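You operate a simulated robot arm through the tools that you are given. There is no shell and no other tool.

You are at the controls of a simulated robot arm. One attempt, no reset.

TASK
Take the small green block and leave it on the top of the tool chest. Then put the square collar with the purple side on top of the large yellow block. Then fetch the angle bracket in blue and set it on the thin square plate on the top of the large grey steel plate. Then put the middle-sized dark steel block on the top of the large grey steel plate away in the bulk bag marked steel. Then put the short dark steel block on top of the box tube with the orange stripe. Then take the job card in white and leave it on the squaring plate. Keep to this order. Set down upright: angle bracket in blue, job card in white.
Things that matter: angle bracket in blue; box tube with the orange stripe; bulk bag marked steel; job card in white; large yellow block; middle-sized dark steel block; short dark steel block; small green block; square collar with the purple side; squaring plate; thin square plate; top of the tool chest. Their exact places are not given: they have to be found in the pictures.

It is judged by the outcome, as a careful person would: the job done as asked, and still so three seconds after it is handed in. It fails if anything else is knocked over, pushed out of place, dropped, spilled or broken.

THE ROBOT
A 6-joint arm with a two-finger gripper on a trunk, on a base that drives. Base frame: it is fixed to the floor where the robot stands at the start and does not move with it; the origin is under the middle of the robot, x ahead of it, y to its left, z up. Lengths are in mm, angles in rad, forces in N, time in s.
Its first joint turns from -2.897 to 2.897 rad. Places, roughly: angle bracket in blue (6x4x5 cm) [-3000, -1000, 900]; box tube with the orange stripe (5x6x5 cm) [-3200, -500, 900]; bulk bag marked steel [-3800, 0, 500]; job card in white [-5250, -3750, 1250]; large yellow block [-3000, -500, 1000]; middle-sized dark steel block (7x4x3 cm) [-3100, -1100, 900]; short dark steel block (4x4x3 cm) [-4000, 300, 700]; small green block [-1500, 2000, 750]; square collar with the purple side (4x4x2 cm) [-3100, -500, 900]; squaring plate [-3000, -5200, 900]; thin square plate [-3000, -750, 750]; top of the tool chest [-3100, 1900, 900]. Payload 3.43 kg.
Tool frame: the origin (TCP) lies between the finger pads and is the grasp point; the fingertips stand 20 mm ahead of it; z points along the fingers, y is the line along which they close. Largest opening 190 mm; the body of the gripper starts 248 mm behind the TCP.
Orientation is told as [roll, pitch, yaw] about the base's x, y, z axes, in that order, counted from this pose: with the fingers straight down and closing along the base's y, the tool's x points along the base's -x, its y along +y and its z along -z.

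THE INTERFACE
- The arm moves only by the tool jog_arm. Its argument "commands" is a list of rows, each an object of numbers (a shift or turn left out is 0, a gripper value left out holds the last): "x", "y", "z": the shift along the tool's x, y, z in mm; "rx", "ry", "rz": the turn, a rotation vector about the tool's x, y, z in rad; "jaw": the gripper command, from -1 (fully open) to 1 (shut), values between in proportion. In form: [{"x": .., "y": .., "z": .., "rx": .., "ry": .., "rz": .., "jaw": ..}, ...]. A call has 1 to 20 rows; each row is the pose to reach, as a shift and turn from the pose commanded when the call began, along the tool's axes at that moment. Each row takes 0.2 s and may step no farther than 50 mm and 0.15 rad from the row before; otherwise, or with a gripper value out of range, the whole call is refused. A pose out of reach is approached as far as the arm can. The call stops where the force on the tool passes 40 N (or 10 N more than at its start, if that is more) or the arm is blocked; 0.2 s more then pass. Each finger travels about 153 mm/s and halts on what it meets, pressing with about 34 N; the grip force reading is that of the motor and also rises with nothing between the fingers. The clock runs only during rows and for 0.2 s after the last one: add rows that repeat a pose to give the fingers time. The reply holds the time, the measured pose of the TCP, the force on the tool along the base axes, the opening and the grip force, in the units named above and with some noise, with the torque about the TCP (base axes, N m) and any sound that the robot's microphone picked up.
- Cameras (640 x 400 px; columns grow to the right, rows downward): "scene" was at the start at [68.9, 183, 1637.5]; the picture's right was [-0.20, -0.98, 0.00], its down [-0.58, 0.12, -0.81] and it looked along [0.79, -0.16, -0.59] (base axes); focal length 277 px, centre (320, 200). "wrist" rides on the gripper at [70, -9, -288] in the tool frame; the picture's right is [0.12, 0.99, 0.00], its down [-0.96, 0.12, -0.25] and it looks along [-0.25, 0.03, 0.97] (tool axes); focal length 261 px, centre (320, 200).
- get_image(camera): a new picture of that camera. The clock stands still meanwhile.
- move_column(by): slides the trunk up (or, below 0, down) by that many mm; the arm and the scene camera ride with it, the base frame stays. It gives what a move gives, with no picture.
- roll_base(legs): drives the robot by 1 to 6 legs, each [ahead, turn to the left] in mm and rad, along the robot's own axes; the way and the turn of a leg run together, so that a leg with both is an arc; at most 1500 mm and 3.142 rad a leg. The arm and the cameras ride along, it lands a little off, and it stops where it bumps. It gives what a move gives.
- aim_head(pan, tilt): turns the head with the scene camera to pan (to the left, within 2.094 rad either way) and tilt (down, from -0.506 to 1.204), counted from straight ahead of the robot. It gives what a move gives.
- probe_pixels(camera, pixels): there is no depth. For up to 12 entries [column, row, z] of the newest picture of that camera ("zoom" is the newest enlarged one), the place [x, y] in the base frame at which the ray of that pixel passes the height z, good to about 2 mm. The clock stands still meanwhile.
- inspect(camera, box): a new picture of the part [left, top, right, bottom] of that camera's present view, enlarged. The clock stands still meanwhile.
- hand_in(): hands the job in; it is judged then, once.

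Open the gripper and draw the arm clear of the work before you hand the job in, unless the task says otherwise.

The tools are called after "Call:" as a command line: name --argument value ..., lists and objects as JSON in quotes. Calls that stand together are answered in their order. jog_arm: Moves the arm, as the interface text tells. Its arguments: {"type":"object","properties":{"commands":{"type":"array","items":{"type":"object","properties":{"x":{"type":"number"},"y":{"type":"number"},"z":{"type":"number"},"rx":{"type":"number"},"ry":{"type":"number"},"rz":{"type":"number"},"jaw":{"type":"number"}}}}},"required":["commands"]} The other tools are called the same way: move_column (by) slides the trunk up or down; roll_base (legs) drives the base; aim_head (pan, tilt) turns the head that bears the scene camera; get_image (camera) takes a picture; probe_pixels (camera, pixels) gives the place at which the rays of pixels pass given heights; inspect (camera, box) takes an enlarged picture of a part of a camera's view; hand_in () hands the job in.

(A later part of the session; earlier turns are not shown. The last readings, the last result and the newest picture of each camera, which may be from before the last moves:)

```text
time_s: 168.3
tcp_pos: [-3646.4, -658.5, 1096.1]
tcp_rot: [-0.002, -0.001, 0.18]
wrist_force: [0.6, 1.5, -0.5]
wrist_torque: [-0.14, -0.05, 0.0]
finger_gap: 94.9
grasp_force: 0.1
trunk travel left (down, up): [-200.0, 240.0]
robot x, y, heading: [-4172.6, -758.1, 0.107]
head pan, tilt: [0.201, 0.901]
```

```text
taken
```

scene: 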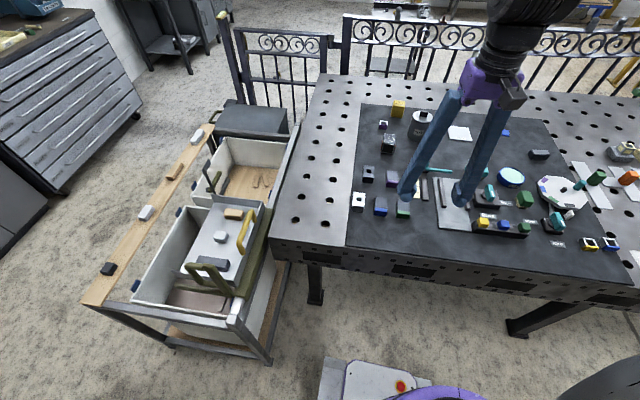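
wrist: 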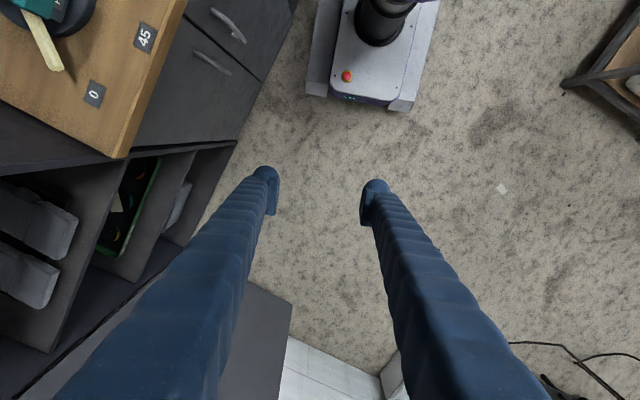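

The base's front edge shows at (325–430,360). I probe it against the table edge and legs to see how far I may advance.

Call:
probe_pixels --camera "scene" --pixels '[[325, 360, 0], [325, 360, 250], [316, 303, 0], [515, 335, 0], [275, 258, 885], [345, 250, 885], [630, 305, 885], [430, 372, 250], [325, 360, 500]]'

```text
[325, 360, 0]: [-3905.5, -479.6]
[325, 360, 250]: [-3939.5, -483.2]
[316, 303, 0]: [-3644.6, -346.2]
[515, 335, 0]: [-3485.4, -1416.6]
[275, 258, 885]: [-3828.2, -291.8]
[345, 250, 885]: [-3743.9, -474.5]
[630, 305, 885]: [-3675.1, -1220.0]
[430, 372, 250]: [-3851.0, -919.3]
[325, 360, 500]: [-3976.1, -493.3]
```

The base front reaches about 270 mm ahead of the axis and is low enough to slide under the table edge. I advance 200 mm.

Call:
roll_base --legs '[[200, 0]]'

Call:
aim_head --pan 0.0 --tilt 0.85

Call:
get_image --camera "scene"

Call:
get_image --camera "wrist"

```text
time_s: 170.3
tcp_pos: [-3440.1, -640.4, 1096.0]
tcp_rot: [-0.002, 0.001, 0.173]
wrist_force: [0.0, 0.0, 0.3]
wrist_torque: [-0.01, 0.01, 0.02]
finger_gap: 95.0
grasp_force: 0.2
trunk travel left (down, up): [-200.0, 240.0]
robot x, y, heading: [-3965.3, -734.2, 0.098]
head pan, tilt: [0.201, 0.901]
```

```text
time_s: 171.0
tcp_pos: [-3441.5, -640.2, 1094.8]
tcp_rot: [-0.001, 0.001, 0.174]
wrist_force: [-0.4, 0.0, 0.0]
wrist_torque: [0.02, 0.02, -0.02]
finger_gap: 95.0
grasp_force: 0.1
trunk travel left (down, up): [-200.0, 240.0]
robot x, y, heading: [-3966.8, -733.0, 0.103]
head pan, tilt: [0.0, 0.85]
```

```text
taken
```

scene: 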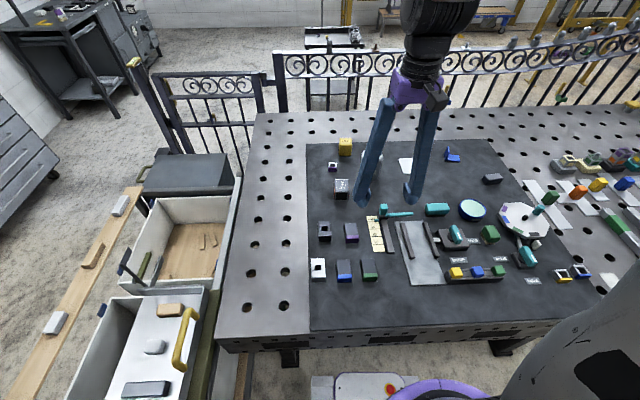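

```text
taken
```

wrist: 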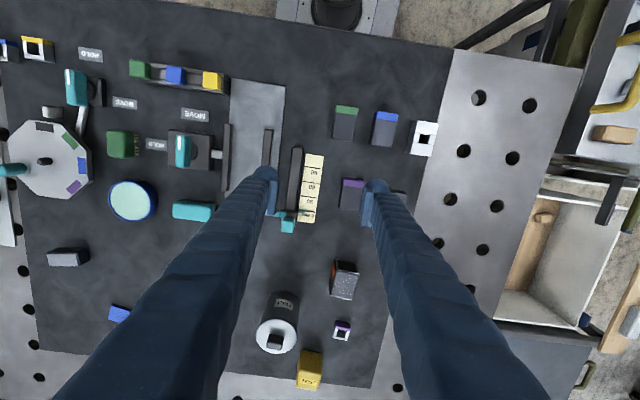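

All the parts are in view. I zoom in on the collar/yellow block/tube area in both cameras.

Call:
inspect --camera "scene" --box '[300, 120, 420, 195]'

Call:
inspect --camera "wrist" --box '[240, 240, 440, 390]'

Call:
inspect --camera "scene" --box '[390, 130, 520, 211]'

```text
5.33 times, centred on (360, 158) of scene
```

zoom: 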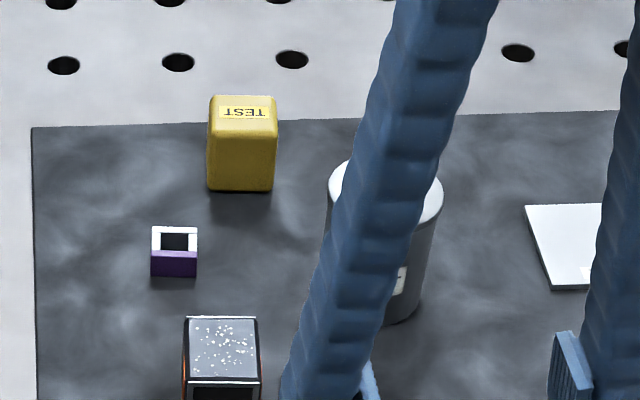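

```text
2.67 times, centred on (340, 315) of wrist
```

zoom: 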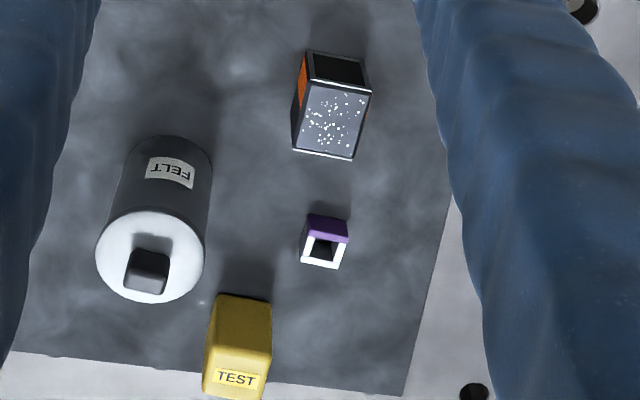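

```text
4.92 times, centred on (455, 170) of scene
```

zoom: 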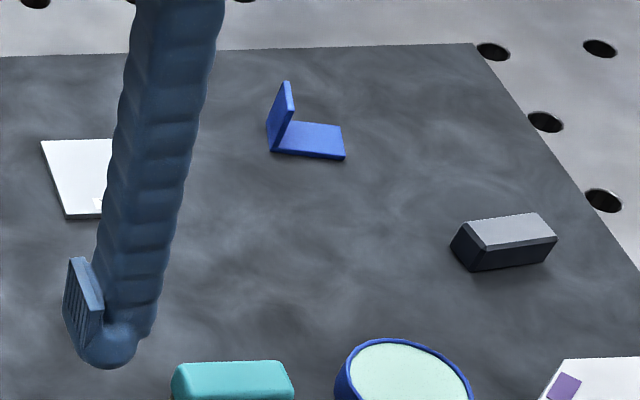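

I probe the collar's top centre and the yellow block's top centre in both views for their heights and places.

Call:
probe_pixels --camera "scene" --pixels '[[332.8, 165.3, 880], [332.8, 165.3, 900], [332.8, 165.3, 920], [345.6, 142.4, 950], [345.6, 142.4, 980], [345.6, 142.4, 1010], [345.2, 156.1, 885], [332.6, 172, 885]]'

Call:
probe_pixels --camera "wrist" --pixels '[[341.9, 334.1, 880], [341.9, 334.1, 900], [341.9, 334.1, 920], [308.5, 380.2, 950], [308.5, 380.2, 980], [308.5, 380.2, 1010]]'

```text
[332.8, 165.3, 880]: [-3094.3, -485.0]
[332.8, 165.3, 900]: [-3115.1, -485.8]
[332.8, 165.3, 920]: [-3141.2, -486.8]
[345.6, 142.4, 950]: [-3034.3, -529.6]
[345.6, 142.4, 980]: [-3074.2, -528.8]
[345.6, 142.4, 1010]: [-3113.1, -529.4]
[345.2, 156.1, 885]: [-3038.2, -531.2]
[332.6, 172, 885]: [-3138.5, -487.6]
```

```text
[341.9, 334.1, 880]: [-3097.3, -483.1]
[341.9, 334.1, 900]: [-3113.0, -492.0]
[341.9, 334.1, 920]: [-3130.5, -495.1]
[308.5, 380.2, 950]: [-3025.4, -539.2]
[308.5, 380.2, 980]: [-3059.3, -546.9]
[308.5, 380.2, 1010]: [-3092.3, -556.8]
```

The collar is near (-3105,-486) and the yellow block near (-3013,-530), close to maximum reach. I look straight down to see how much nearer the trunk can go to the table edge.

Call:
aim_head --pan -0.2 --tilt 1.2

Call:
get_image --camera "scene"

Call:
probe_pixels --camera "scene" --pixels '[[320, 250, 885], [320, 250, 300], [320, 350, 600], [320, 350, 885], [320, 300, 885]]'

```text
time_s: 171.9
tcp_pos: [-3442.3, -640.2, 1096.5]
tcp_rot: [-0.001, 0.001, 0.174]
wrist_force: [0.1, -0.1, 0.4]
wrist_torque: [0.0, -0.02, 0.01]
finger_gap: 95.1
grasp_force: 0.1
trunk travel left (down, up): [-200.0, 240.0]
robot x, y, heading: [-3969.7, -736.5, 0.097]
head pan, tilt: [-0.201, 1.201]
```

```text
taken
```

scene: 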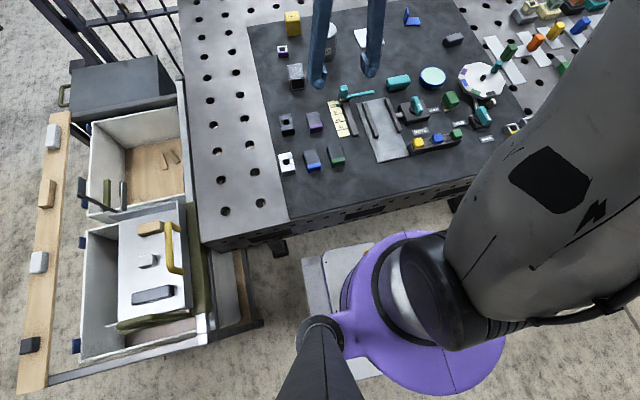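

```text
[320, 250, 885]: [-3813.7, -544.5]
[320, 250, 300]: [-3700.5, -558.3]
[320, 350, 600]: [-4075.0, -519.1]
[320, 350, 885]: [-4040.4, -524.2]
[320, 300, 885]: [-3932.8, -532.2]
```

There is about 70 mm or more between the purple trunk disc (400,235) and the table edge. I advance another 40 mm to gain reach.

Call:
roll_base --legs '[[40, 0]]'

Call:
get_image --camera "scene"

```text
time_s: 172.8
tcp_pos: [-3400.8, -636.8, 1096.4]
tcp_rot: [-0.002, 0.002, 0.175]
wrist_force: [0.7, 0.0, -0.6]
wrist_torque: [0.03, 0.06, 0.01]
finger_gap: 95.0
grasp_force: 0.0
trunk travel left (down, up): [-200.0, 240.0]
robot x, y, heading: [-3926.0, -730.4, 0.104]
head pan, tilt: [-0.201, 1.201]
```

```text
taken
```

scene: 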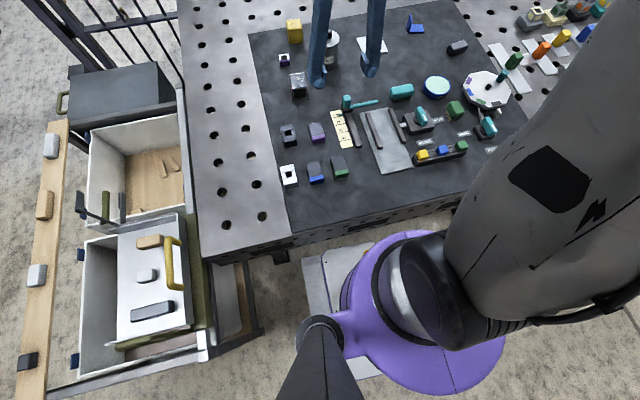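

I move the open gripper above the collar, staying at height 1096, to get a close wrist view.

Call:
jog_arm --commands '[{"x": -45, "y": 15, "jaw": 0.25}, {"x": -90, "y": 30}, {"x": -135, "y": 45}, {"x": -180, "y": 60}, {"x": -225, "y": 75}, {"x": -265, "y": 91}, {"x": -265, "y": 91}]'

Call:
get_image --camera "wrist"

Call:
aim_head --pan 0.1 --tilt 0.75

Call:
get_image --camera "scene"

```text
time_s: 174.4
tcp_pos: [-3154.2, -501.2, 1097.5]
tcp_rot: [-0.002, -0.001, 0.174]
wrist_force: [0.7, -0.6, 0.2]
wrist_torque: [-0.04, -0.03, 0.0]
finger_gap: 71.3
grasp_force: 0.0
trunk travel left (down, up): [-200.0, 240.0]
robot x, y, heading: [-3928.5, -728.8, 0.098]
head pan, tilt: [-0.201, 1.201]
```

```text
taken
```

wrist: 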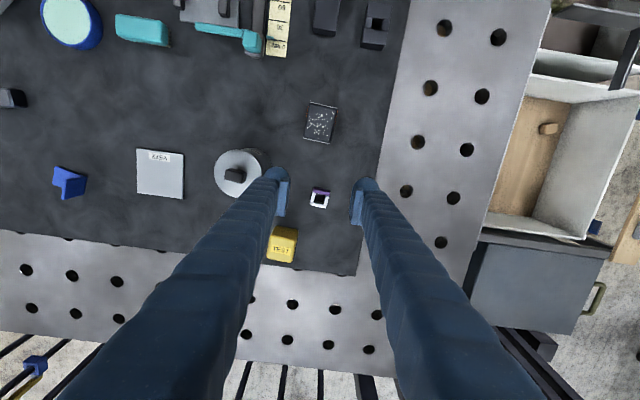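

```text
time_s: 175.3
tcp_pos: [-3154.3, -501.6, 1097.3]
tcp_rot: [-0.002, 0.001, 0.174]
wrist_force: [0.2, -0.6, 0.3]
wrist_torque: [0.01, 0.01, 0.0]
finger_gap: 71.0
grasp_force: 0.0
trunk travel left (down, up): [-200.0, 240.0]
robot x, y, heading: [-3927.9, -728.5, 0.096]
head pan, tilt: [0.099, 0.75]
```

```text
taken
```

scene: 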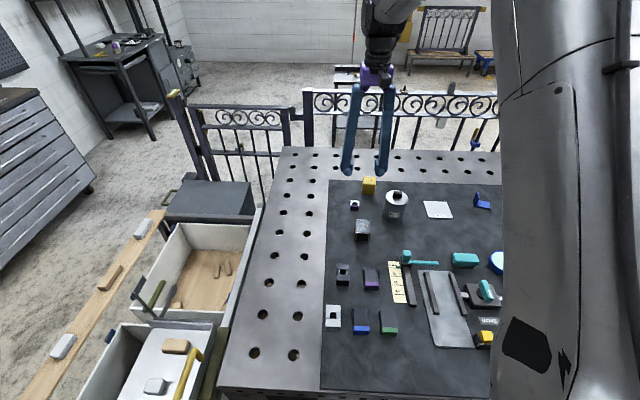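

The collar is now near the wrist view's centre (320,198). I zoom in on it and on the yellow block.

Call:
inspect --camera "wrist" --box '[240, 160, 400, 280]'

Call:
probe_pixels --camera "wrist" --pixels '[[320, 199, 905], [320, 199, 885], [283, 250, 935], [283, 232, 885], [238, 172, 990], [265, 165, 990], [320, 122, 935]]'

Call:
inspect --camera "scene" --box '[330, 165, 420, 221]'

```text
3.33 times, centred on (320, 220) of wrist
```

zoom: 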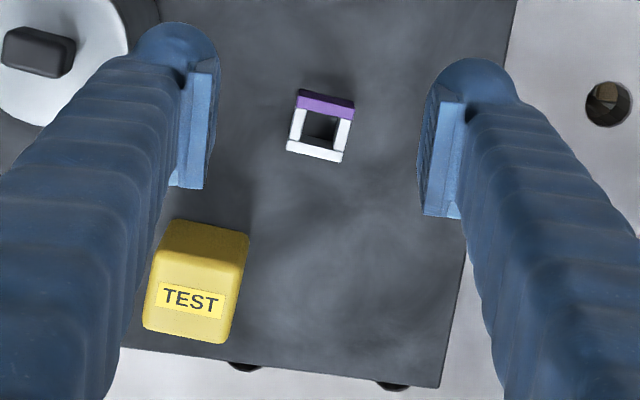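

```text
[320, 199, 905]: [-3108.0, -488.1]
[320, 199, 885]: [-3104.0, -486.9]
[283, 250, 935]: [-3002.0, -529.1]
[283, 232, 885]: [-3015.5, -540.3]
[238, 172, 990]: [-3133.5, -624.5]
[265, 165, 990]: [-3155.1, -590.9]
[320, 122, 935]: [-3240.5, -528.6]
```

```text
7.11 times, centred on (375, 193) of scene
```

zoom: 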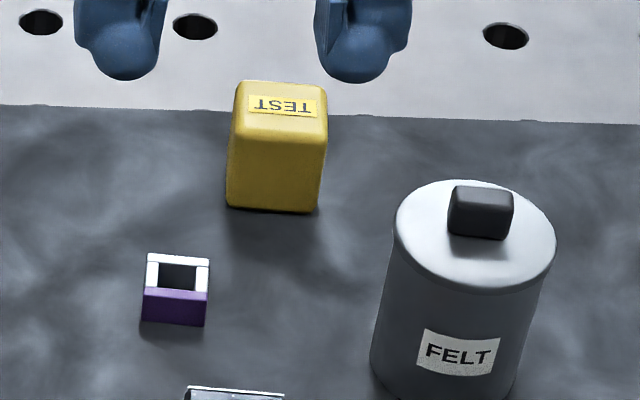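

I probe the collar's top face edges and purple side's bottom to fix its size and height.

Call:
probe_pixels --camera "wrist" --pixels '[[318.5, 208, 905], [321.5, 194.5, 905], [320.3, 200.8, 905], [321.8, 187.3, 883], [310.5, 202, 905], [329.5, 204, 905], [291, 285, 935], [291, 288, 945]]'

Call:
probe_pixels --camera "scene" --pixels '[[354.8, 202, 905], [354.9, 205.7, 905], [354.5, 210.5, 883], [350.6, 210.3, 883], [358.9, 210.6, 883], [369, 194.6, 883]]'

```text
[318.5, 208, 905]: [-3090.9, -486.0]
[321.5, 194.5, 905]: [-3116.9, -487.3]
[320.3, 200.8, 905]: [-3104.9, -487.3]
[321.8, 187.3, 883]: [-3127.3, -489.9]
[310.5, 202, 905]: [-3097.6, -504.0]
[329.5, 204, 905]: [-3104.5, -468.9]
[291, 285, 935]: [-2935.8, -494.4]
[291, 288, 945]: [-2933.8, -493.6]
```

```text
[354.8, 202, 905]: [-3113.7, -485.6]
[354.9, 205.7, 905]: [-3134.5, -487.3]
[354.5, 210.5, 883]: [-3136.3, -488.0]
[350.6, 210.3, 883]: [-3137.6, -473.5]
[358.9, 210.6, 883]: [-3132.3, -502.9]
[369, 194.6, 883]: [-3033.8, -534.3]
```

The collar centre is about (-3108,-487), roughly 35 mm wide, on a surface near z 876. I lower over it to z≈960 and check.

Call:
jog_arm --commands '[{"x": -16, "y": 2, "z": 35}, {"x": -32, "y": 4, "z": 70}, {"x": -48, "y": 6.3, "z": 105}, {"x": -48, "y": 6.3, "z": 137}, {"x": -48, "y": 6.3, "z": 137}]'

Call:
inspect --camera "wrist" --box '[240, 140, 400, 260]'

```text
time_s: 176.5
tcp_pos: [-3110.2, -484.0, 962.4]
tcp_rot: [-0.002, 0.002, 0.176]
wrist_force: [-0.4, -0.8, 0.1]
wrist_torque: [0.0, -0.04, 0.04]
finger_gap: 71.3
grasp_force: 0.1
trunk travel left (down, up): [-200.0, 240.0]
robot x, y, heading: [-3928.4, -734.1, 0.098]
head pan, tilt: [0.099, 0.75]
```

```text
3.33 times, centred on (320, 200) of wrist
```

zoom: 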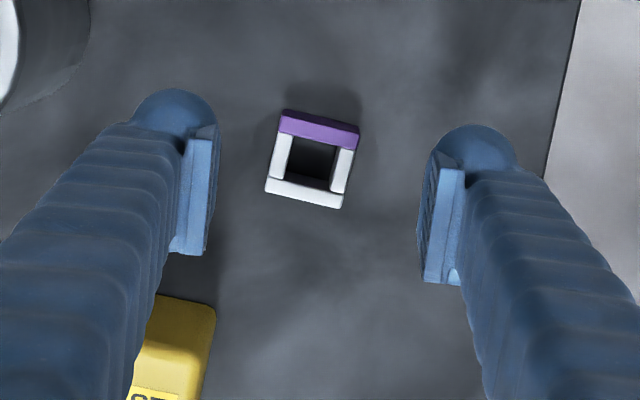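

The collar sits centred between the fingers, rotated about 0.1 rad relative to them. I correct the yaw, and lower to z≈900.

Call:
jog_arm --commands '[{"y": -1, "z": 25, "rz": 0.1}, {"y": -1, "z": 50, "rz": 0.1}, {"y": -1, "z": 62, "rz": 0.1}, {"y": -1, "z": 62, "rz": 0.1}]'

Call:
inspect --camera "wrist" --box '[240, 140, 400, 260]'

Call:
inspect --camera "scene" --box '[320, 165, 420, 227]'

```text
time_s: 177.5
tcp_pos: [-3108.9, -487.5, 896.4]
tcp_rot: [-0.002, 0.002, 0.076]
wrist_force: [0.4, 0.0, 0.3]
wrist_torque: [-0.01, 0.0, 0.0]
finger_gap: 71.0
grasp_force: 0.0
trunk travel left (down, up): [-200.0, 240.0]
robot x, y, heading: [-3922.9, -730.2, 0.093]
head pan, tilt: [0.099, 0.75]
```

```text
3.33 times, centred on (320, 200) of wrist
```

zoom: 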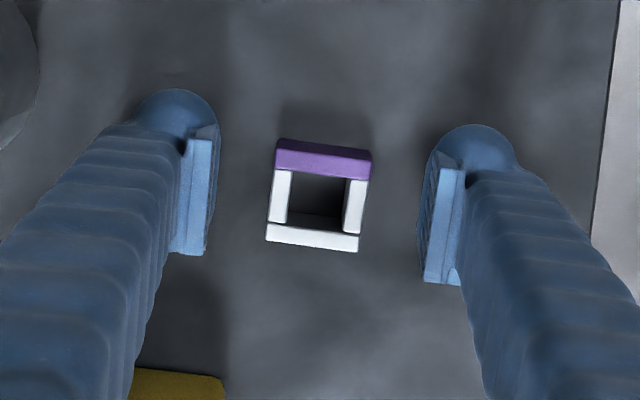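

```text
6.40 times, centred on (370, 196) of scene
```

zoom: 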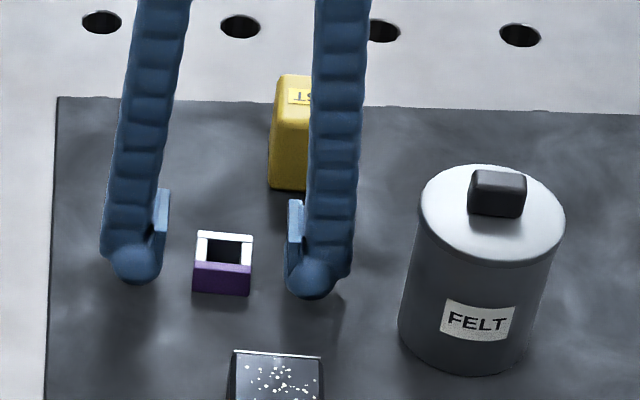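

The fingers straddle the collar without contact. I close on it.

Call:
jog_arm --commands '[{"jaw": 1}, {}, {}, {}]'

Call:
inspect --camera "wrist" --box '[240, 140, 400, 260]'

```text
time_s: 178.5
tcp_pos: [-3109.2, -486.9, 899.0]
tcp_rot: [-0.001, 0.001, 0.075]
wrist_force: [0.4, -0.6, 9.7]
wrist_torque: [0.2, 0.12, 0.04]
finger_gap: 31.1
grasp_force: 34.0
trunk travel left (down, up): [-200.0, 240.0]
robot x, y, heading: [-3927.7, -730.4, 0.097]
head pan, tilt: [0.099, 0.75]
```

```text
3.33 times, centred on (320, 200) of wrist
```

zoom: 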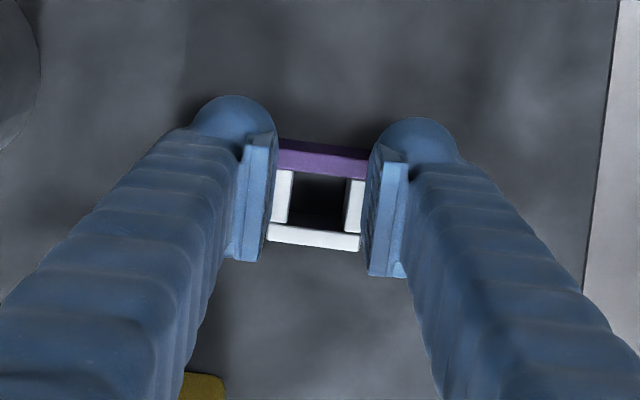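

The collar is gripped (31 mm, 34 N). I lift 110 mm and move toward the yellow block, stopping short for a look.

Call:
jog_arm --commands '[{"z": -40}, {"z": -80}, {"z": -110}, {"z": -110}]'

Call:
get_image --camera "wrist"

Call:
inspect --camera "wrist" --box '[240, 180, 400, 300]'

Call:
inspect --camera "scene" --box '[320, 150, 420, 212]'

```text
time_s: 179.5
tcp_pos: [-3109.6, -488.5, 1009.0]
tcp_rot: [-0.002, 0.003, 0.076]
wrist_force: [0.0, 0.5, 0.6]
wrist_torque: [-0.02, -0.01, 0.01]
finger_gap: 0.0
grasp_force: 33.8
trunk travel left (down, up): [-200.0, 240.0]
robot x, y, heading: [-3928.9, -731.7, 0.096]
head pan, tilt: [0.099, 0.75]
```

```text
taken
```

wrist: 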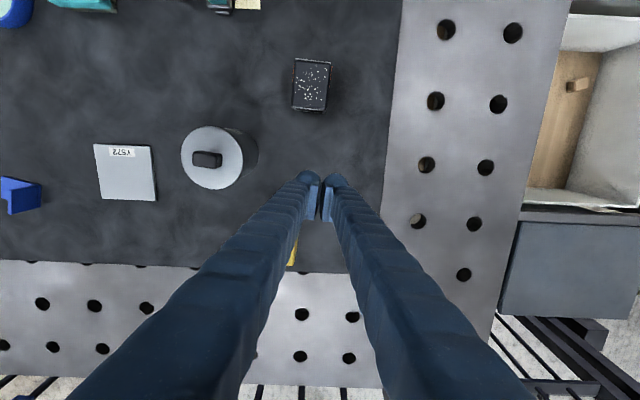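

```text
3.33 times, centred on (320, 240) of wrist
```

zoom: 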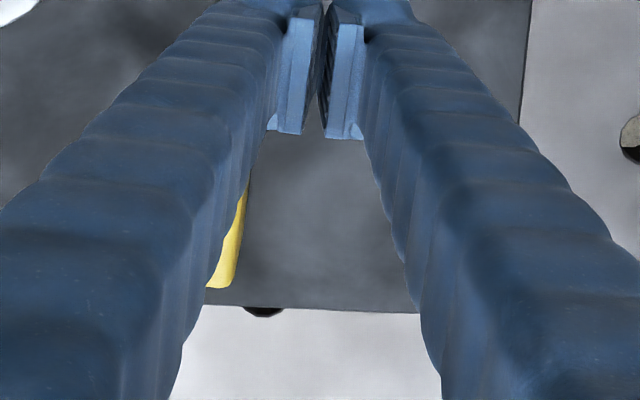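

```text
6.40 times, centred on (370, 181) of scene
```

zoom: 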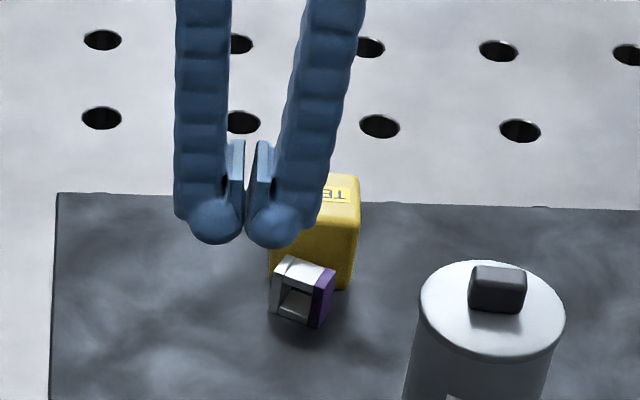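

The collar slipped out and now lies by the yellow block. I open, back the gripper off and look closely at how it lies.

Call:
jog_arm --commands '[{"x": 30, "z": -20, "jaw": 0.25}, {"x": 60, "z": -40}, {"x": 90, "z": -60}, {"x": 90, "z": -60}]'

Call:
get_image --camera "wrist"

Call:
inspect --camera "wrist" --box '[240, 180, 400, 300]'

Call:
inspect --camera "scene" --box '[330, 165, 410, 215]'

```text
time_s: 180.5
tcp_pos: [-3201.7, -492.0, 1067.2]
tcp_rot: [-0.001, 0.001, 0.075]
wrist_force: [-0.3, -0.9, -0.4]
wrist_torque: [0.01, 0.0, 0.01]
finger_gap: 71.7
grasp_force: 0.0
trunk travel left (down, up): [-200.0, 240.0]
robot x, y, heading: [-3925.3, -733.7, 0.098]
head pan, tilt: [0.099, 0.75]
```

```text
taken
```

wrist: 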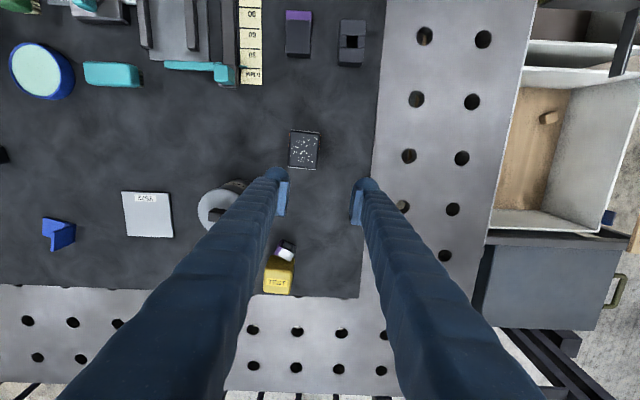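

```text
3.33 times, centred on (320, 240) of wrist
```

zoom: 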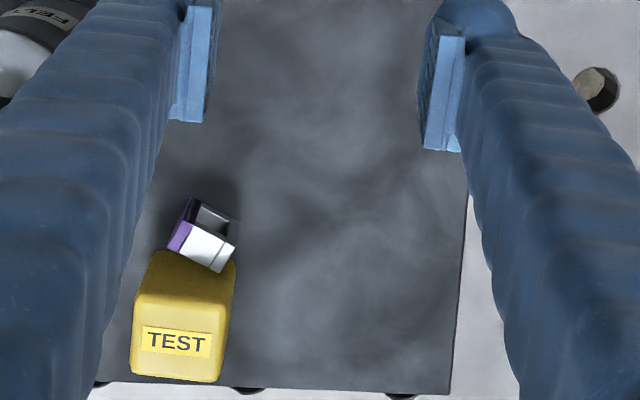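

```text
8.00 times, centred on (370, 190) of scene
```

zoom: 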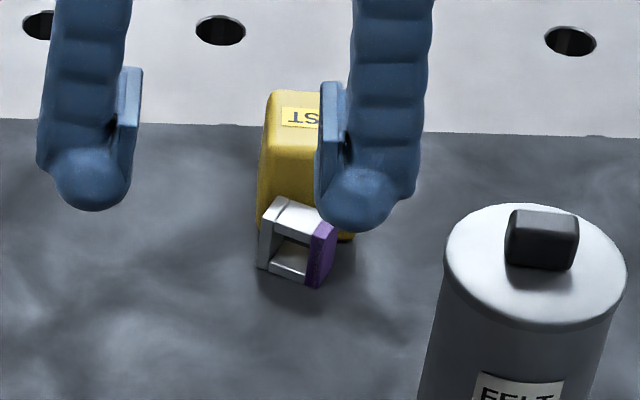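

The collar stands on its side, hole facing me, purple side toward −y, right in front of the yellow block. I zoom in to measure it precisely.

Call:
inspect --camera "wrist" --box '[256, 225, 320, 273]'

Call:
inspect --camera "scene" --box '[355, 175, 395, 200]'

```text
8.33 times, centred on (288, 249) of wrist
```

zoom: 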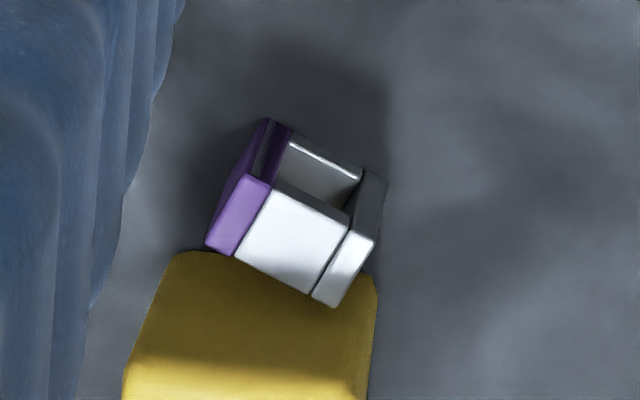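

```text
16.00 times, centred on (375, 188) of scene
```

zoom: 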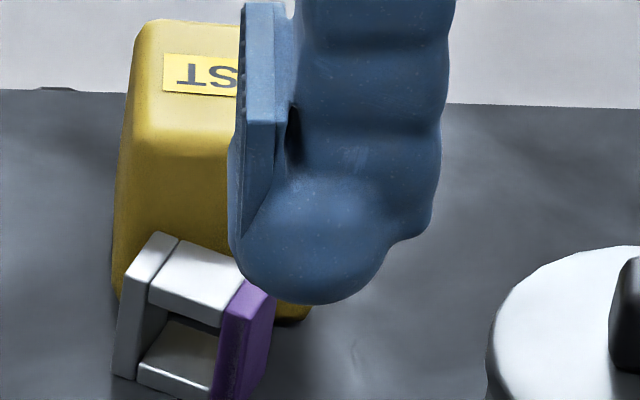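

I probe the collar's top corners (z≈910) and bottom front corners (z≈878) in the wrist view.

Call:
probe_pixels --camera "wrist" --pixels '[[279.6, 246.0, 910], [274.6, 254.5, 910], [289.8, 261.6, 910], [295.2, 253.4, 910], [281.8, 239.4, 878], [296.2, 246.6, 878]]'

Call:
probe_pixels --camera "scene" --pixels '[[362.5, 199, 878], [364.8, 190.5, 910], [370.3, 193.3, 910], [368, 200.6, 878]]'

```text
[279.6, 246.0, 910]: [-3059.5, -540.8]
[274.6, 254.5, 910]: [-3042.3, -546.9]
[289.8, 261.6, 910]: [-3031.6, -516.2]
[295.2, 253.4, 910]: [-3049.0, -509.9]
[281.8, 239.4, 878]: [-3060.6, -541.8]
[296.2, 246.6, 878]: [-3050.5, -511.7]
```

```text
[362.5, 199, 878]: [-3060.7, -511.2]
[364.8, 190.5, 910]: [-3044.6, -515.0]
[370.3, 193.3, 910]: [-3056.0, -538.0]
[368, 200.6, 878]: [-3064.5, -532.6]
```

The collar stands upright on its side at (-3045,-528), yaw about -0.33. I probe the yellow block's front top edge to see how far the fingers may extend.

Call:
probe_pixels --camera "wrist" --pixels '[[269.4, 256, 930], [294.6, 259, 930], [270, 254, 940], [262.5, 270, 930], [295, 270, 930], [261.5, 278, 930], [288, 285, 930]]'

Call:
inspect --camera "wrist" --box '[250, 235, 330, 295]'

```text
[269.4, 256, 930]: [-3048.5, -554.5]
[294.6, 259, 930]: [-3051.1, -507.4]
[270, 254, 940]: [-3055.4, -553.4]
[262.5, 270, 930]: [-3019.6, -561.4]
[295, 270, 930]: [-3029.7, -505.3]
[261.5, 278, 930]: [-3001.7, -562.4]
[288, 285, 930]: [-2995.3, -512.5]
```

```text
6.67 times, centred on (290, 265) of wrist
```

zoom: 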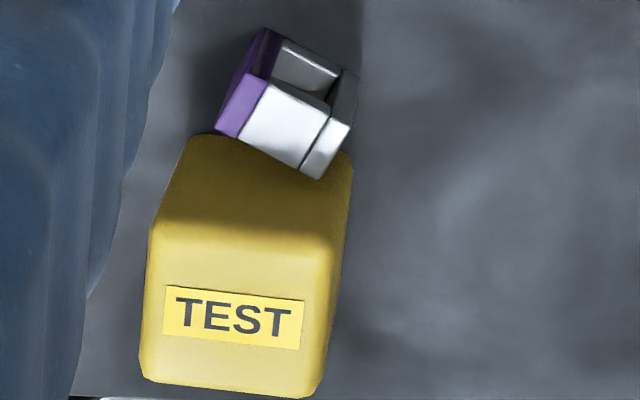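

I probe the yellow block's front bottom and top edges and its far top edge.

Call:
probe_pixels --camera "wrist" --pixels '[[270.5, 255.3, 878], [294.5, 258.2, 878], [266, 269.2, 930], [266, 269.2, 950], [293.3, 270.7, 930], [293.3, 270.7, 950], [264, 292.3, 930], [264, 292.3, 950], [289, 294.7, 930], [289, 294.7, 950]]'

```text
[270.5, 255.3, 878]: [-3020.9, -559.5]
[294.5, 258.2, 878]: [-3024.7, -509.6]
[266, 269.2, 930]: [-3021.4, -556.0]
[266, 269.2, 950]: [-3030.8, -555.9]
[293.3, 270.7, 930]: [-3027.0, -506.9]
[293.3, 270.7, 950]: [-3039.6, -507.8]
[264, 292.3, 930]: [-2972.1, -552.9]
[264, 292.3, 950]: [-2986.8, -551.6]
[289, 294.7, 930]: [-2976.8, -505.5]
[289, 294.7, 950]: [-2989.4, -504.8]
```

The yellow block's top is at z≈929, centre (-2999,-531), with a small gap behind the collar. I hover over the collar with yaw -0.33 and a 50 mm opening, set slightly toward me.

Call:
jog_arm --commands '[{"x": -35, "y": -10.6, "z": 10, "rz": 0.1, "jaw": 0.474}, {"x": -70, "y": -21.2, "z": 20, "rz": 0.2}, {"x": -105, "y": -32, "z": 40, "rz": 0.3}, {"x": -140.2, "y": -42.5, "z": 65, "rz": 0.406}, {"x": -140.2, "y": -42.5, "z": 87, "rz": 0.406}, {"x": -140.2, "y": -42.5, "z": 87, "rz": 0.406}]'

Call:
inspect --camera "wrist" --box '[240, 140, 400, 260]'

Call:
inspect --camera "scene" --box '[330, 150, 410, 200]'

```text
time_s: 181.9
tcp_pos: [-3058.3, -524.0, 979.5]
tcp_rot: [0.0, 0.001, -0.332]
wrist_force: [-0.1, -0.7, -0.4]
wrist_torque: [-0.03, 0.03, -0.04]
finger_gap: 50.0
grasp_force: 0.2
trunk travel left (down, up): [-200.0, 240.0]
robot x, y, heading: [-3927.0, -730.6, 0.096]
head pan, tilt: [0.099, 0.75]
```

```text
3.33 times, centred on (320, 200) of wrist
```

zoom: 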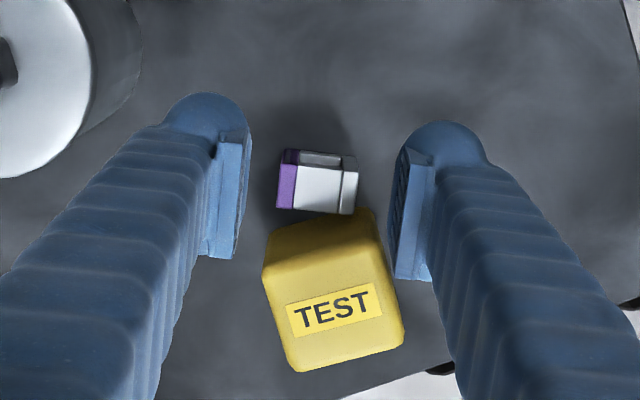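

```text
8.00 times, centred on (370, 175) of scene
```

zoom: 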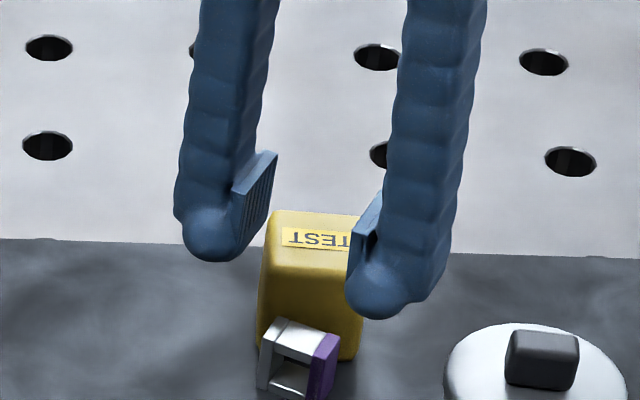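

Alignment is good. I lower to z≈901 around the collar.

Call:
jog_arm --commands '[{"z": 30}, {"z": 55}, {"z": 70}, {"z": 78}, {"z": 78}]'

Call:
inspect --camera "wrist" --box '[240, 140, 400, 260]'

Call:
inspect --camera "scene" --box '[330, 160, 410, 210]'

```text
time_s: 183.1
tcp_pos: [-3054.6, -525.2, 902.5]
tcp_rot: [-0.001, 0.0, -0.332]
wrist_force: [0.0, -0.1, -0.3]
wrist_torque: [0.0, -0.01, 0.0]
finger_gap: 49.7
grasp_force: 0.0
trunk travel left (down, up): [-200.0, 240.0]
robot x, y, heading: [-3930.9, -729.2, 0.093]
head pan, tilt: [0.099, 0.75]
```

```text
3.33 times, centred on (320, 200) of wrist
```

zoom: 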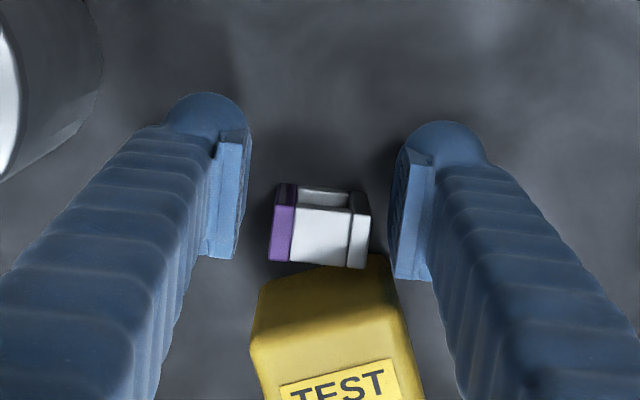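

```text
8.00 times, centred on (370, 185) of scene
```

zoom: 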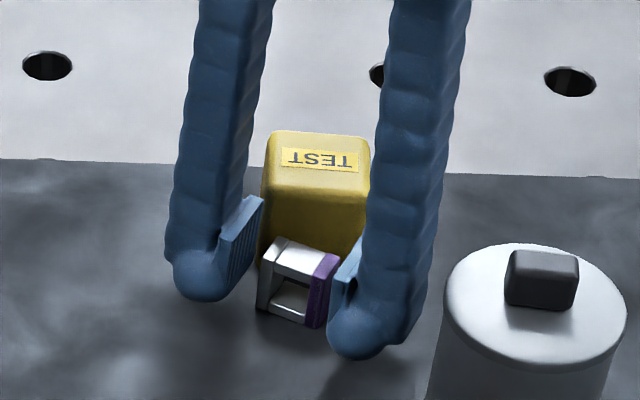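

Both fingers flank the collar cleanly. I close.

Call:
jog_arm --commands '[{"jaw": 1}, {}, {}, {}]'

Call:
inspect --camera "wrist" --box '[240, 140, 400, 260]'

Call:
inspect --camera "scene" --box '[330, 160, 410, 210]'

```text
time_s: 184.1
tcp_pos: [-3057.1, -525.7, 902.1]
tcp_rot: [-0.003, -0.002, -0.332]
wrist_force: [-0.7, 0.5, 0.4]
wrist_torque: [-0.02, 0.03, -0.02]
finger_gap: 32.8
grasp_force: 34.1
trunk travel left (down, up): [-200.0, 240.0]
robot x, y, heading: [-3929.6, -731.3, 0.099]
head pan, tilt: [0.099, 0.75]
```

```text
3.33 times, centred on (320, 200) of wrist
```

zoom: 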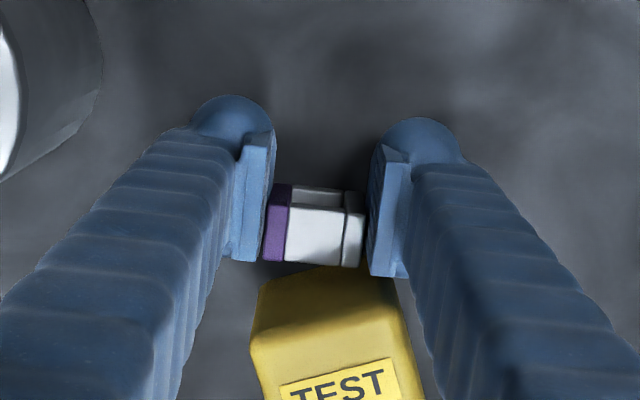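

```text
8.00 times, centred on (370, 185) of scene
```

zoom: 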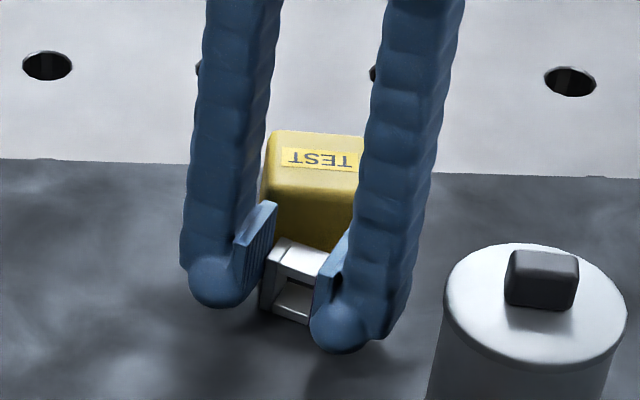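

Gripped at 32.8 mm. I lift 20 mm gently to check the hold, then continue.

Call:
jog_arm --commands '[{"z": -4}, {"z": -10}, {"z": -20}, {"z": -20}]'

Call:
jog_arm --commands '[{"z": -20}, {"z": -40}, {"z": -60}, {"z": -60}]'

Call:
inspect --camera "wrist" --box '[240, 140, 400, 260]'

Call:
inspect --camera "scene" --box '[330, 150, 410, 200]'

```text
time_s: 185.1
tcp_pos: [-3056.7, -525.6, 922.9]
tcp_rot: [-0.002, 0.0, -0.331]
wrist_force: [-0.3, -0.5, -1.3]
wrist_torque: [0.0, 0.05, -0.01]
finger_gap: 32.9
grasp_force: 34.0
trunk travel left (down, up): [-200.0, 240.0]
robot x, y, heading: [-3923.3, -731.3, 0.102]
head pan, tilt: [0.099, 0.75]
```

```text
time_s: 186.1
tcp_pos: [-3054.9, -524.4, 981.9]
tcp_rot: [-0.002, 0.001, -0.332]
wrist_force: [0.6, -0.3, -0.8]
wrist_torque: [0.02, 0.02, 0.03]
finger_gap: 32.7
grasp_force: 33.8
trunk travel left (down, up): [-200.0, 240.0]
robot x, y, heading: [-3929.6, -729.2, 0.102]
head pan, tilt: [0.099, 0.75]
```

```text
3.33 times, centred on (320, 200) of wrist
```

zoom: 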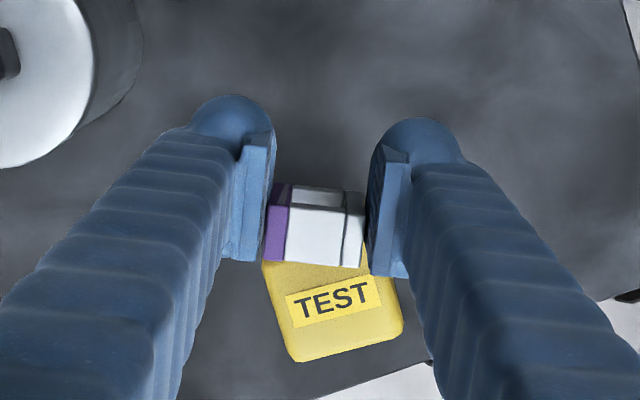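

```text
8.00 times, centred on (370, 175) of scene
```

zoom: 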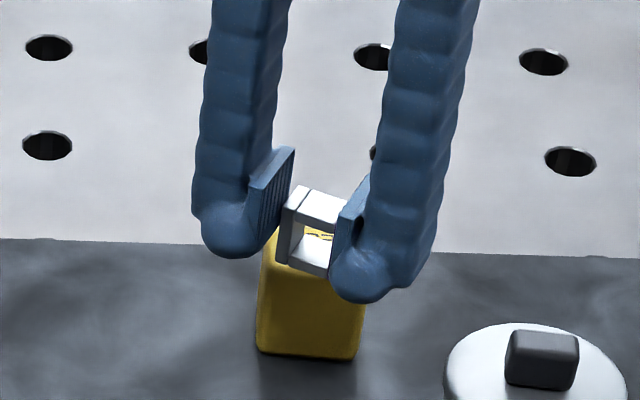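

The collar is held firmly. I carry it over the yellow block's centre and lower to just above its top.

Call:
jog_arm --commands '[{"x": -22, "y": 6.3}, {"x": -43.2, "y": 12.7}, {"x": -43.2, "y": 12.7}, {"x": -43.2, "y": 12.7, "z": 15}, {"x": -43.2, "y": 12.7, "z": 22}, {"x": -43.2, "y": 12.7, "z": 22}]'

Call:
inspect --camera "wrist" --box '[240, 140, 400, 260]'

Call:
inspect --camera "scene" --box '[330, 150, 410, 200]'

```text
time_s: 187.5
tcp_pos: [-3009.6, -524.8, 961.1]
tcp_rot: [-0.001, 0.0, -0.332]
wrist_force: [0.0, 0.3, 2.7]
wrist_torque: [-0.07, 0.05, 0.0]
finger_gap: 32.8
grasp_force: 33.3
trunk travel left (down, up): [-200.0, 240.0]
robot x, y, heading: [-3925.9, -729.7, 0.1]
head pan, tilt: [0.099, 0.75]
```

```text
3.33 times, centred on (320, 200) of wrist
```

zoom: 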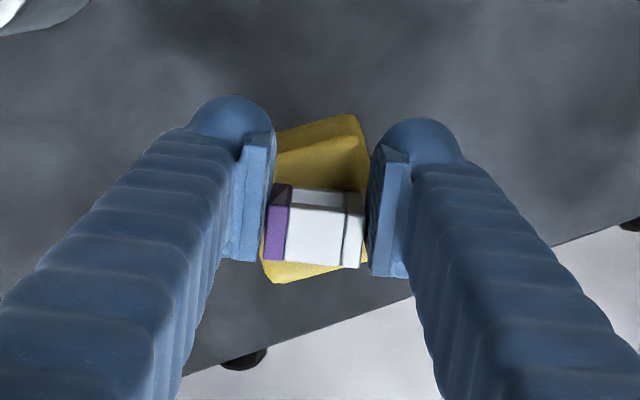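

```text
8.00 times, centred on (370, 175) of scene
```

zoom: 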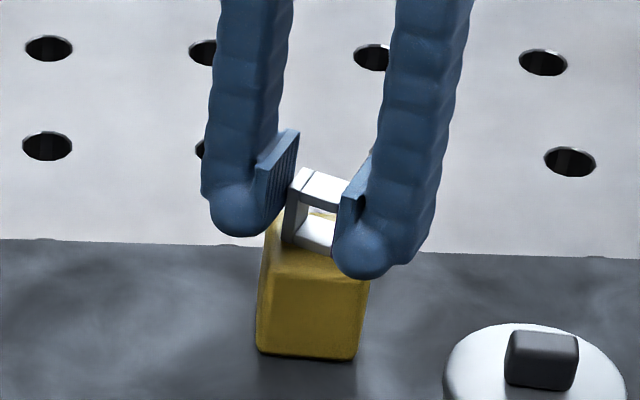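

A light contact (2.7 N) appears at z 961. I creep down 2 mm and read the force.

Call:
jog_arm --commands '[{"z": 2}, {"z": 2}]'

Call:
inspect --camera "scene" --box '[340, 155, 400, 193]'

```text
time_s: 188.1
tcp_pos: [-3011.3, -526.0, 961.9]
tcp_rot: [0.0, -0.005, -0.33]
wrist_force: [3.9, -0.4, 22.0]
wrist_torque: [-0.19, -0.27, 0.03]
finger_gap: 32.7
grasp_force: 33.8
trunk travel left (down, up): [-200.0, 240.0]
robot x, y, heading: [-3925.0, -732.9, 0.101]
head pan, tilt: [0.099, 0.75]
```

```text
10.53 times, centred on (370, 174) of scene
```

zoom: 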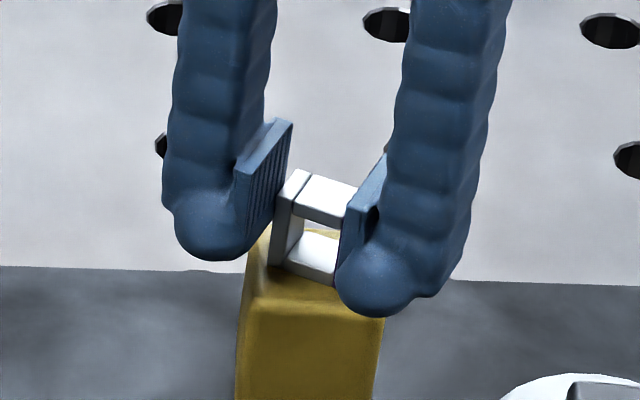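

The collar rests on the block (22 N). I ease up 1.5 mm, open slightly and rise.

Call:
jog_arm --commands '[{"z": -1.5}, {"z": -1.5, "jaw": 0.6}, {"z": -1.5, "jaw": 0.45}, {"z": -1.5}, {"z": -1.5}]'

Call:
inspect --camera "scene" --box '[340, 155, 400, 193]'

Call:
inspect --camera "wrist" --box '[240, 140, 400, 260]'

```text
time_s: 189.3
tcp_pos: [-3010.2, -526.2, 958.5]
tcp_rot: [-0.002, 0.002, -0.332]
wrist_force: [0.6, -0.2, -0.9]
wrist_torque: [0.02, 0.01, -0.01]
finger_gap: 51.9
grasp_force: 0.1
trunk travel left (down, up): [-200.0, 240.0]
robot x, y, heading: [-3924.9, -731.0, 0.098]
head pan, tilt: [0.099, 0.75]
```

```text
10.53 times, centred on (370, 174) of scene
```

zoom: 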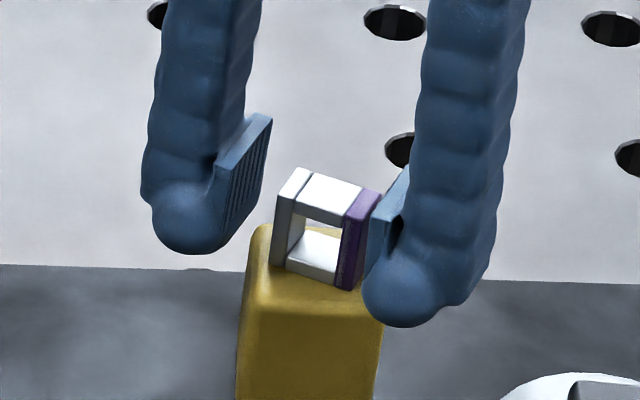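

```text
3.33 times, centred on (320, 200) of wrist
```

zoom: 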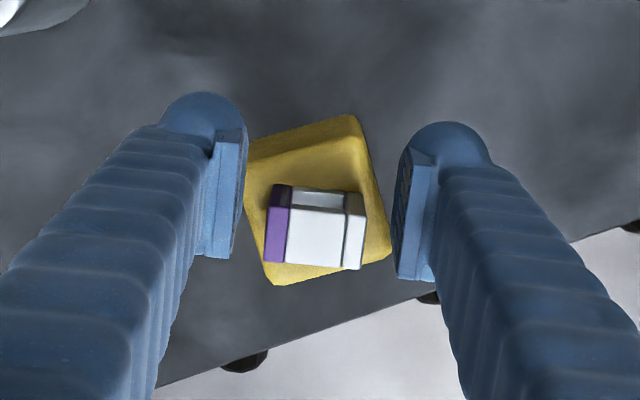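

The collar stands on the yellow block. I rise straight up and draw back toward the bracket area.

Call:
jog_arm --commands '[{"z": -30}, {"z": -70}, {"z": -110}, {"z": -130}, {"x": 40, "z": -130}, {"x": 80, "z": -130}, {"x": 80, "z": -130}]'

Call:
inspect --camera "scene" --box '[330, 150, 430, 212]'

Call:
get_image --camera "wrist"

```text
time_s: 190.9
tcp_pos: [-3087.2, -501.0, 1089.6]
tcp_rot: [-0.002, 0.001, -0.33]
wrist_force: [0.5, -0.3, -0.9]
wrist_torque: [-0.08, 0.03, -0.01]
finger_gap: 52.2
grasp_force: 0.0
trunk travel left (down, up): [-200.0, 240.0]
robot x, y, heading: [-3931.3, -733.1, 0.1]
head pan, tilt: [0.099, 0.75]
```

```text
6.40 times, centred on (380, 181) of scene
```

zoom: 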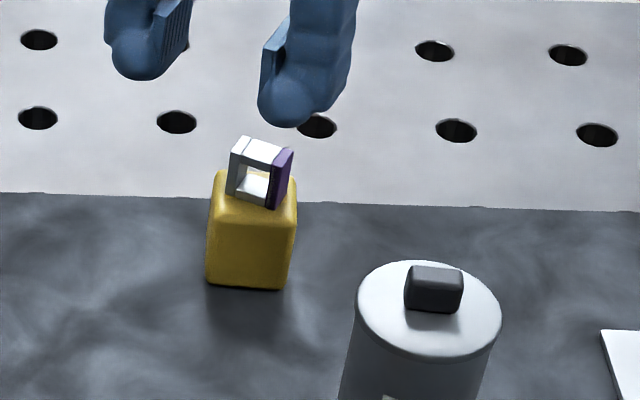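

```text
taken
```

wrist: 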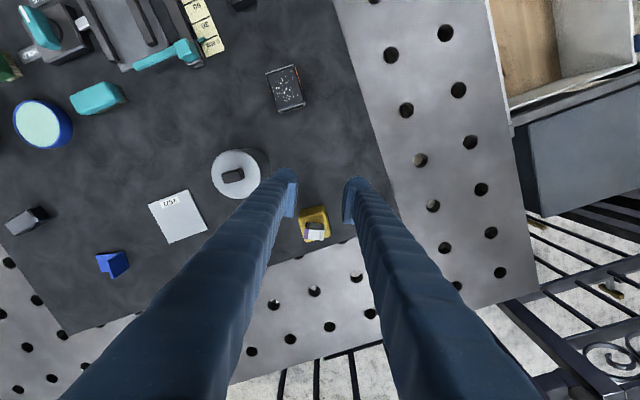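

Next the blue bracket, at wrist (112,263). I move the gripper over there at height 1090 with the yaw brought back near zero.

Call:
jog_arm --commands '[{"x": -15, "y": -42, "rz": -0.04, "jaw": 0.0}, {"x": -30, "y": -84, "rz": -0.08}, {"x": -45, "y": -126, "rz": -0.12}, {"x": -60, "y": -168, "rz": -0.16}, {"x": -75, "y": -210, "rz": -0.2}, {"x": -90, "y": -252, "rz": -0.24}, {"x": -105, "y": -294, "rz": -0.28}, {"x": -120, "y": -336, "rz": -0.32}, {"x": -136, "y": -375, "rz": -0.35}, {"x": -136, "y": -375, "rz": -0.35}]'

Call:
get_image --camera "wrist"

Call:
aim_head --pan -0.1 --tilt 0.75

Call:
get_image --camera "scene"

```text
time_s: 193.1
tcp_pos: [-3079.3, -899.6, 1091.9]
tcp_rot: [-0.001, 0.001, 0.019]
wrist_force: [0.1, -1.2, -0.9]
wrist_torque: [0.15, 0.01, -0.01]
finger_gap: 94.9
grasp_force: 0.1
trunk travel left (down, up): [-200.0, 240.0]
robot x, y, heading: [-3930.8, -726.6, 0.101]
head pan, tilt: [0.099, 0.75]
```

```text
taken
```

wrist: 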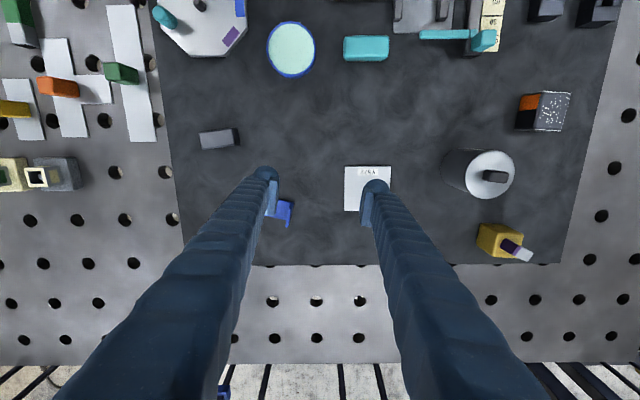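

```text
time_s: 193.8
tcp_pos: [-3078.6, -901.3, 1092.9]
tcp_rot: [-0.001, 0.001, 0.019]
wrist_force: [-0.3, 0.4, 0.4]
wrist_torque: [0.0, 0.0, 0.0]
finger_gap: 95.1
grasp_force: 0.1
trunk travel left (down, up): [-200.0, 240.0]
robot x, y, heading: [-3930.0, -731.7, 0.098]
head pan, tilt: [-0.099, 0.75]
```

```text
taken
```

scene: 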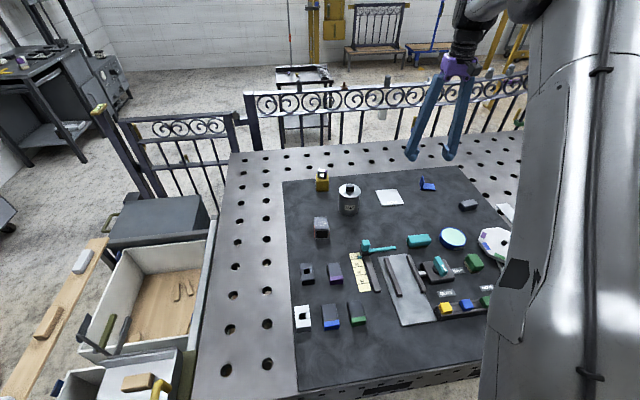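

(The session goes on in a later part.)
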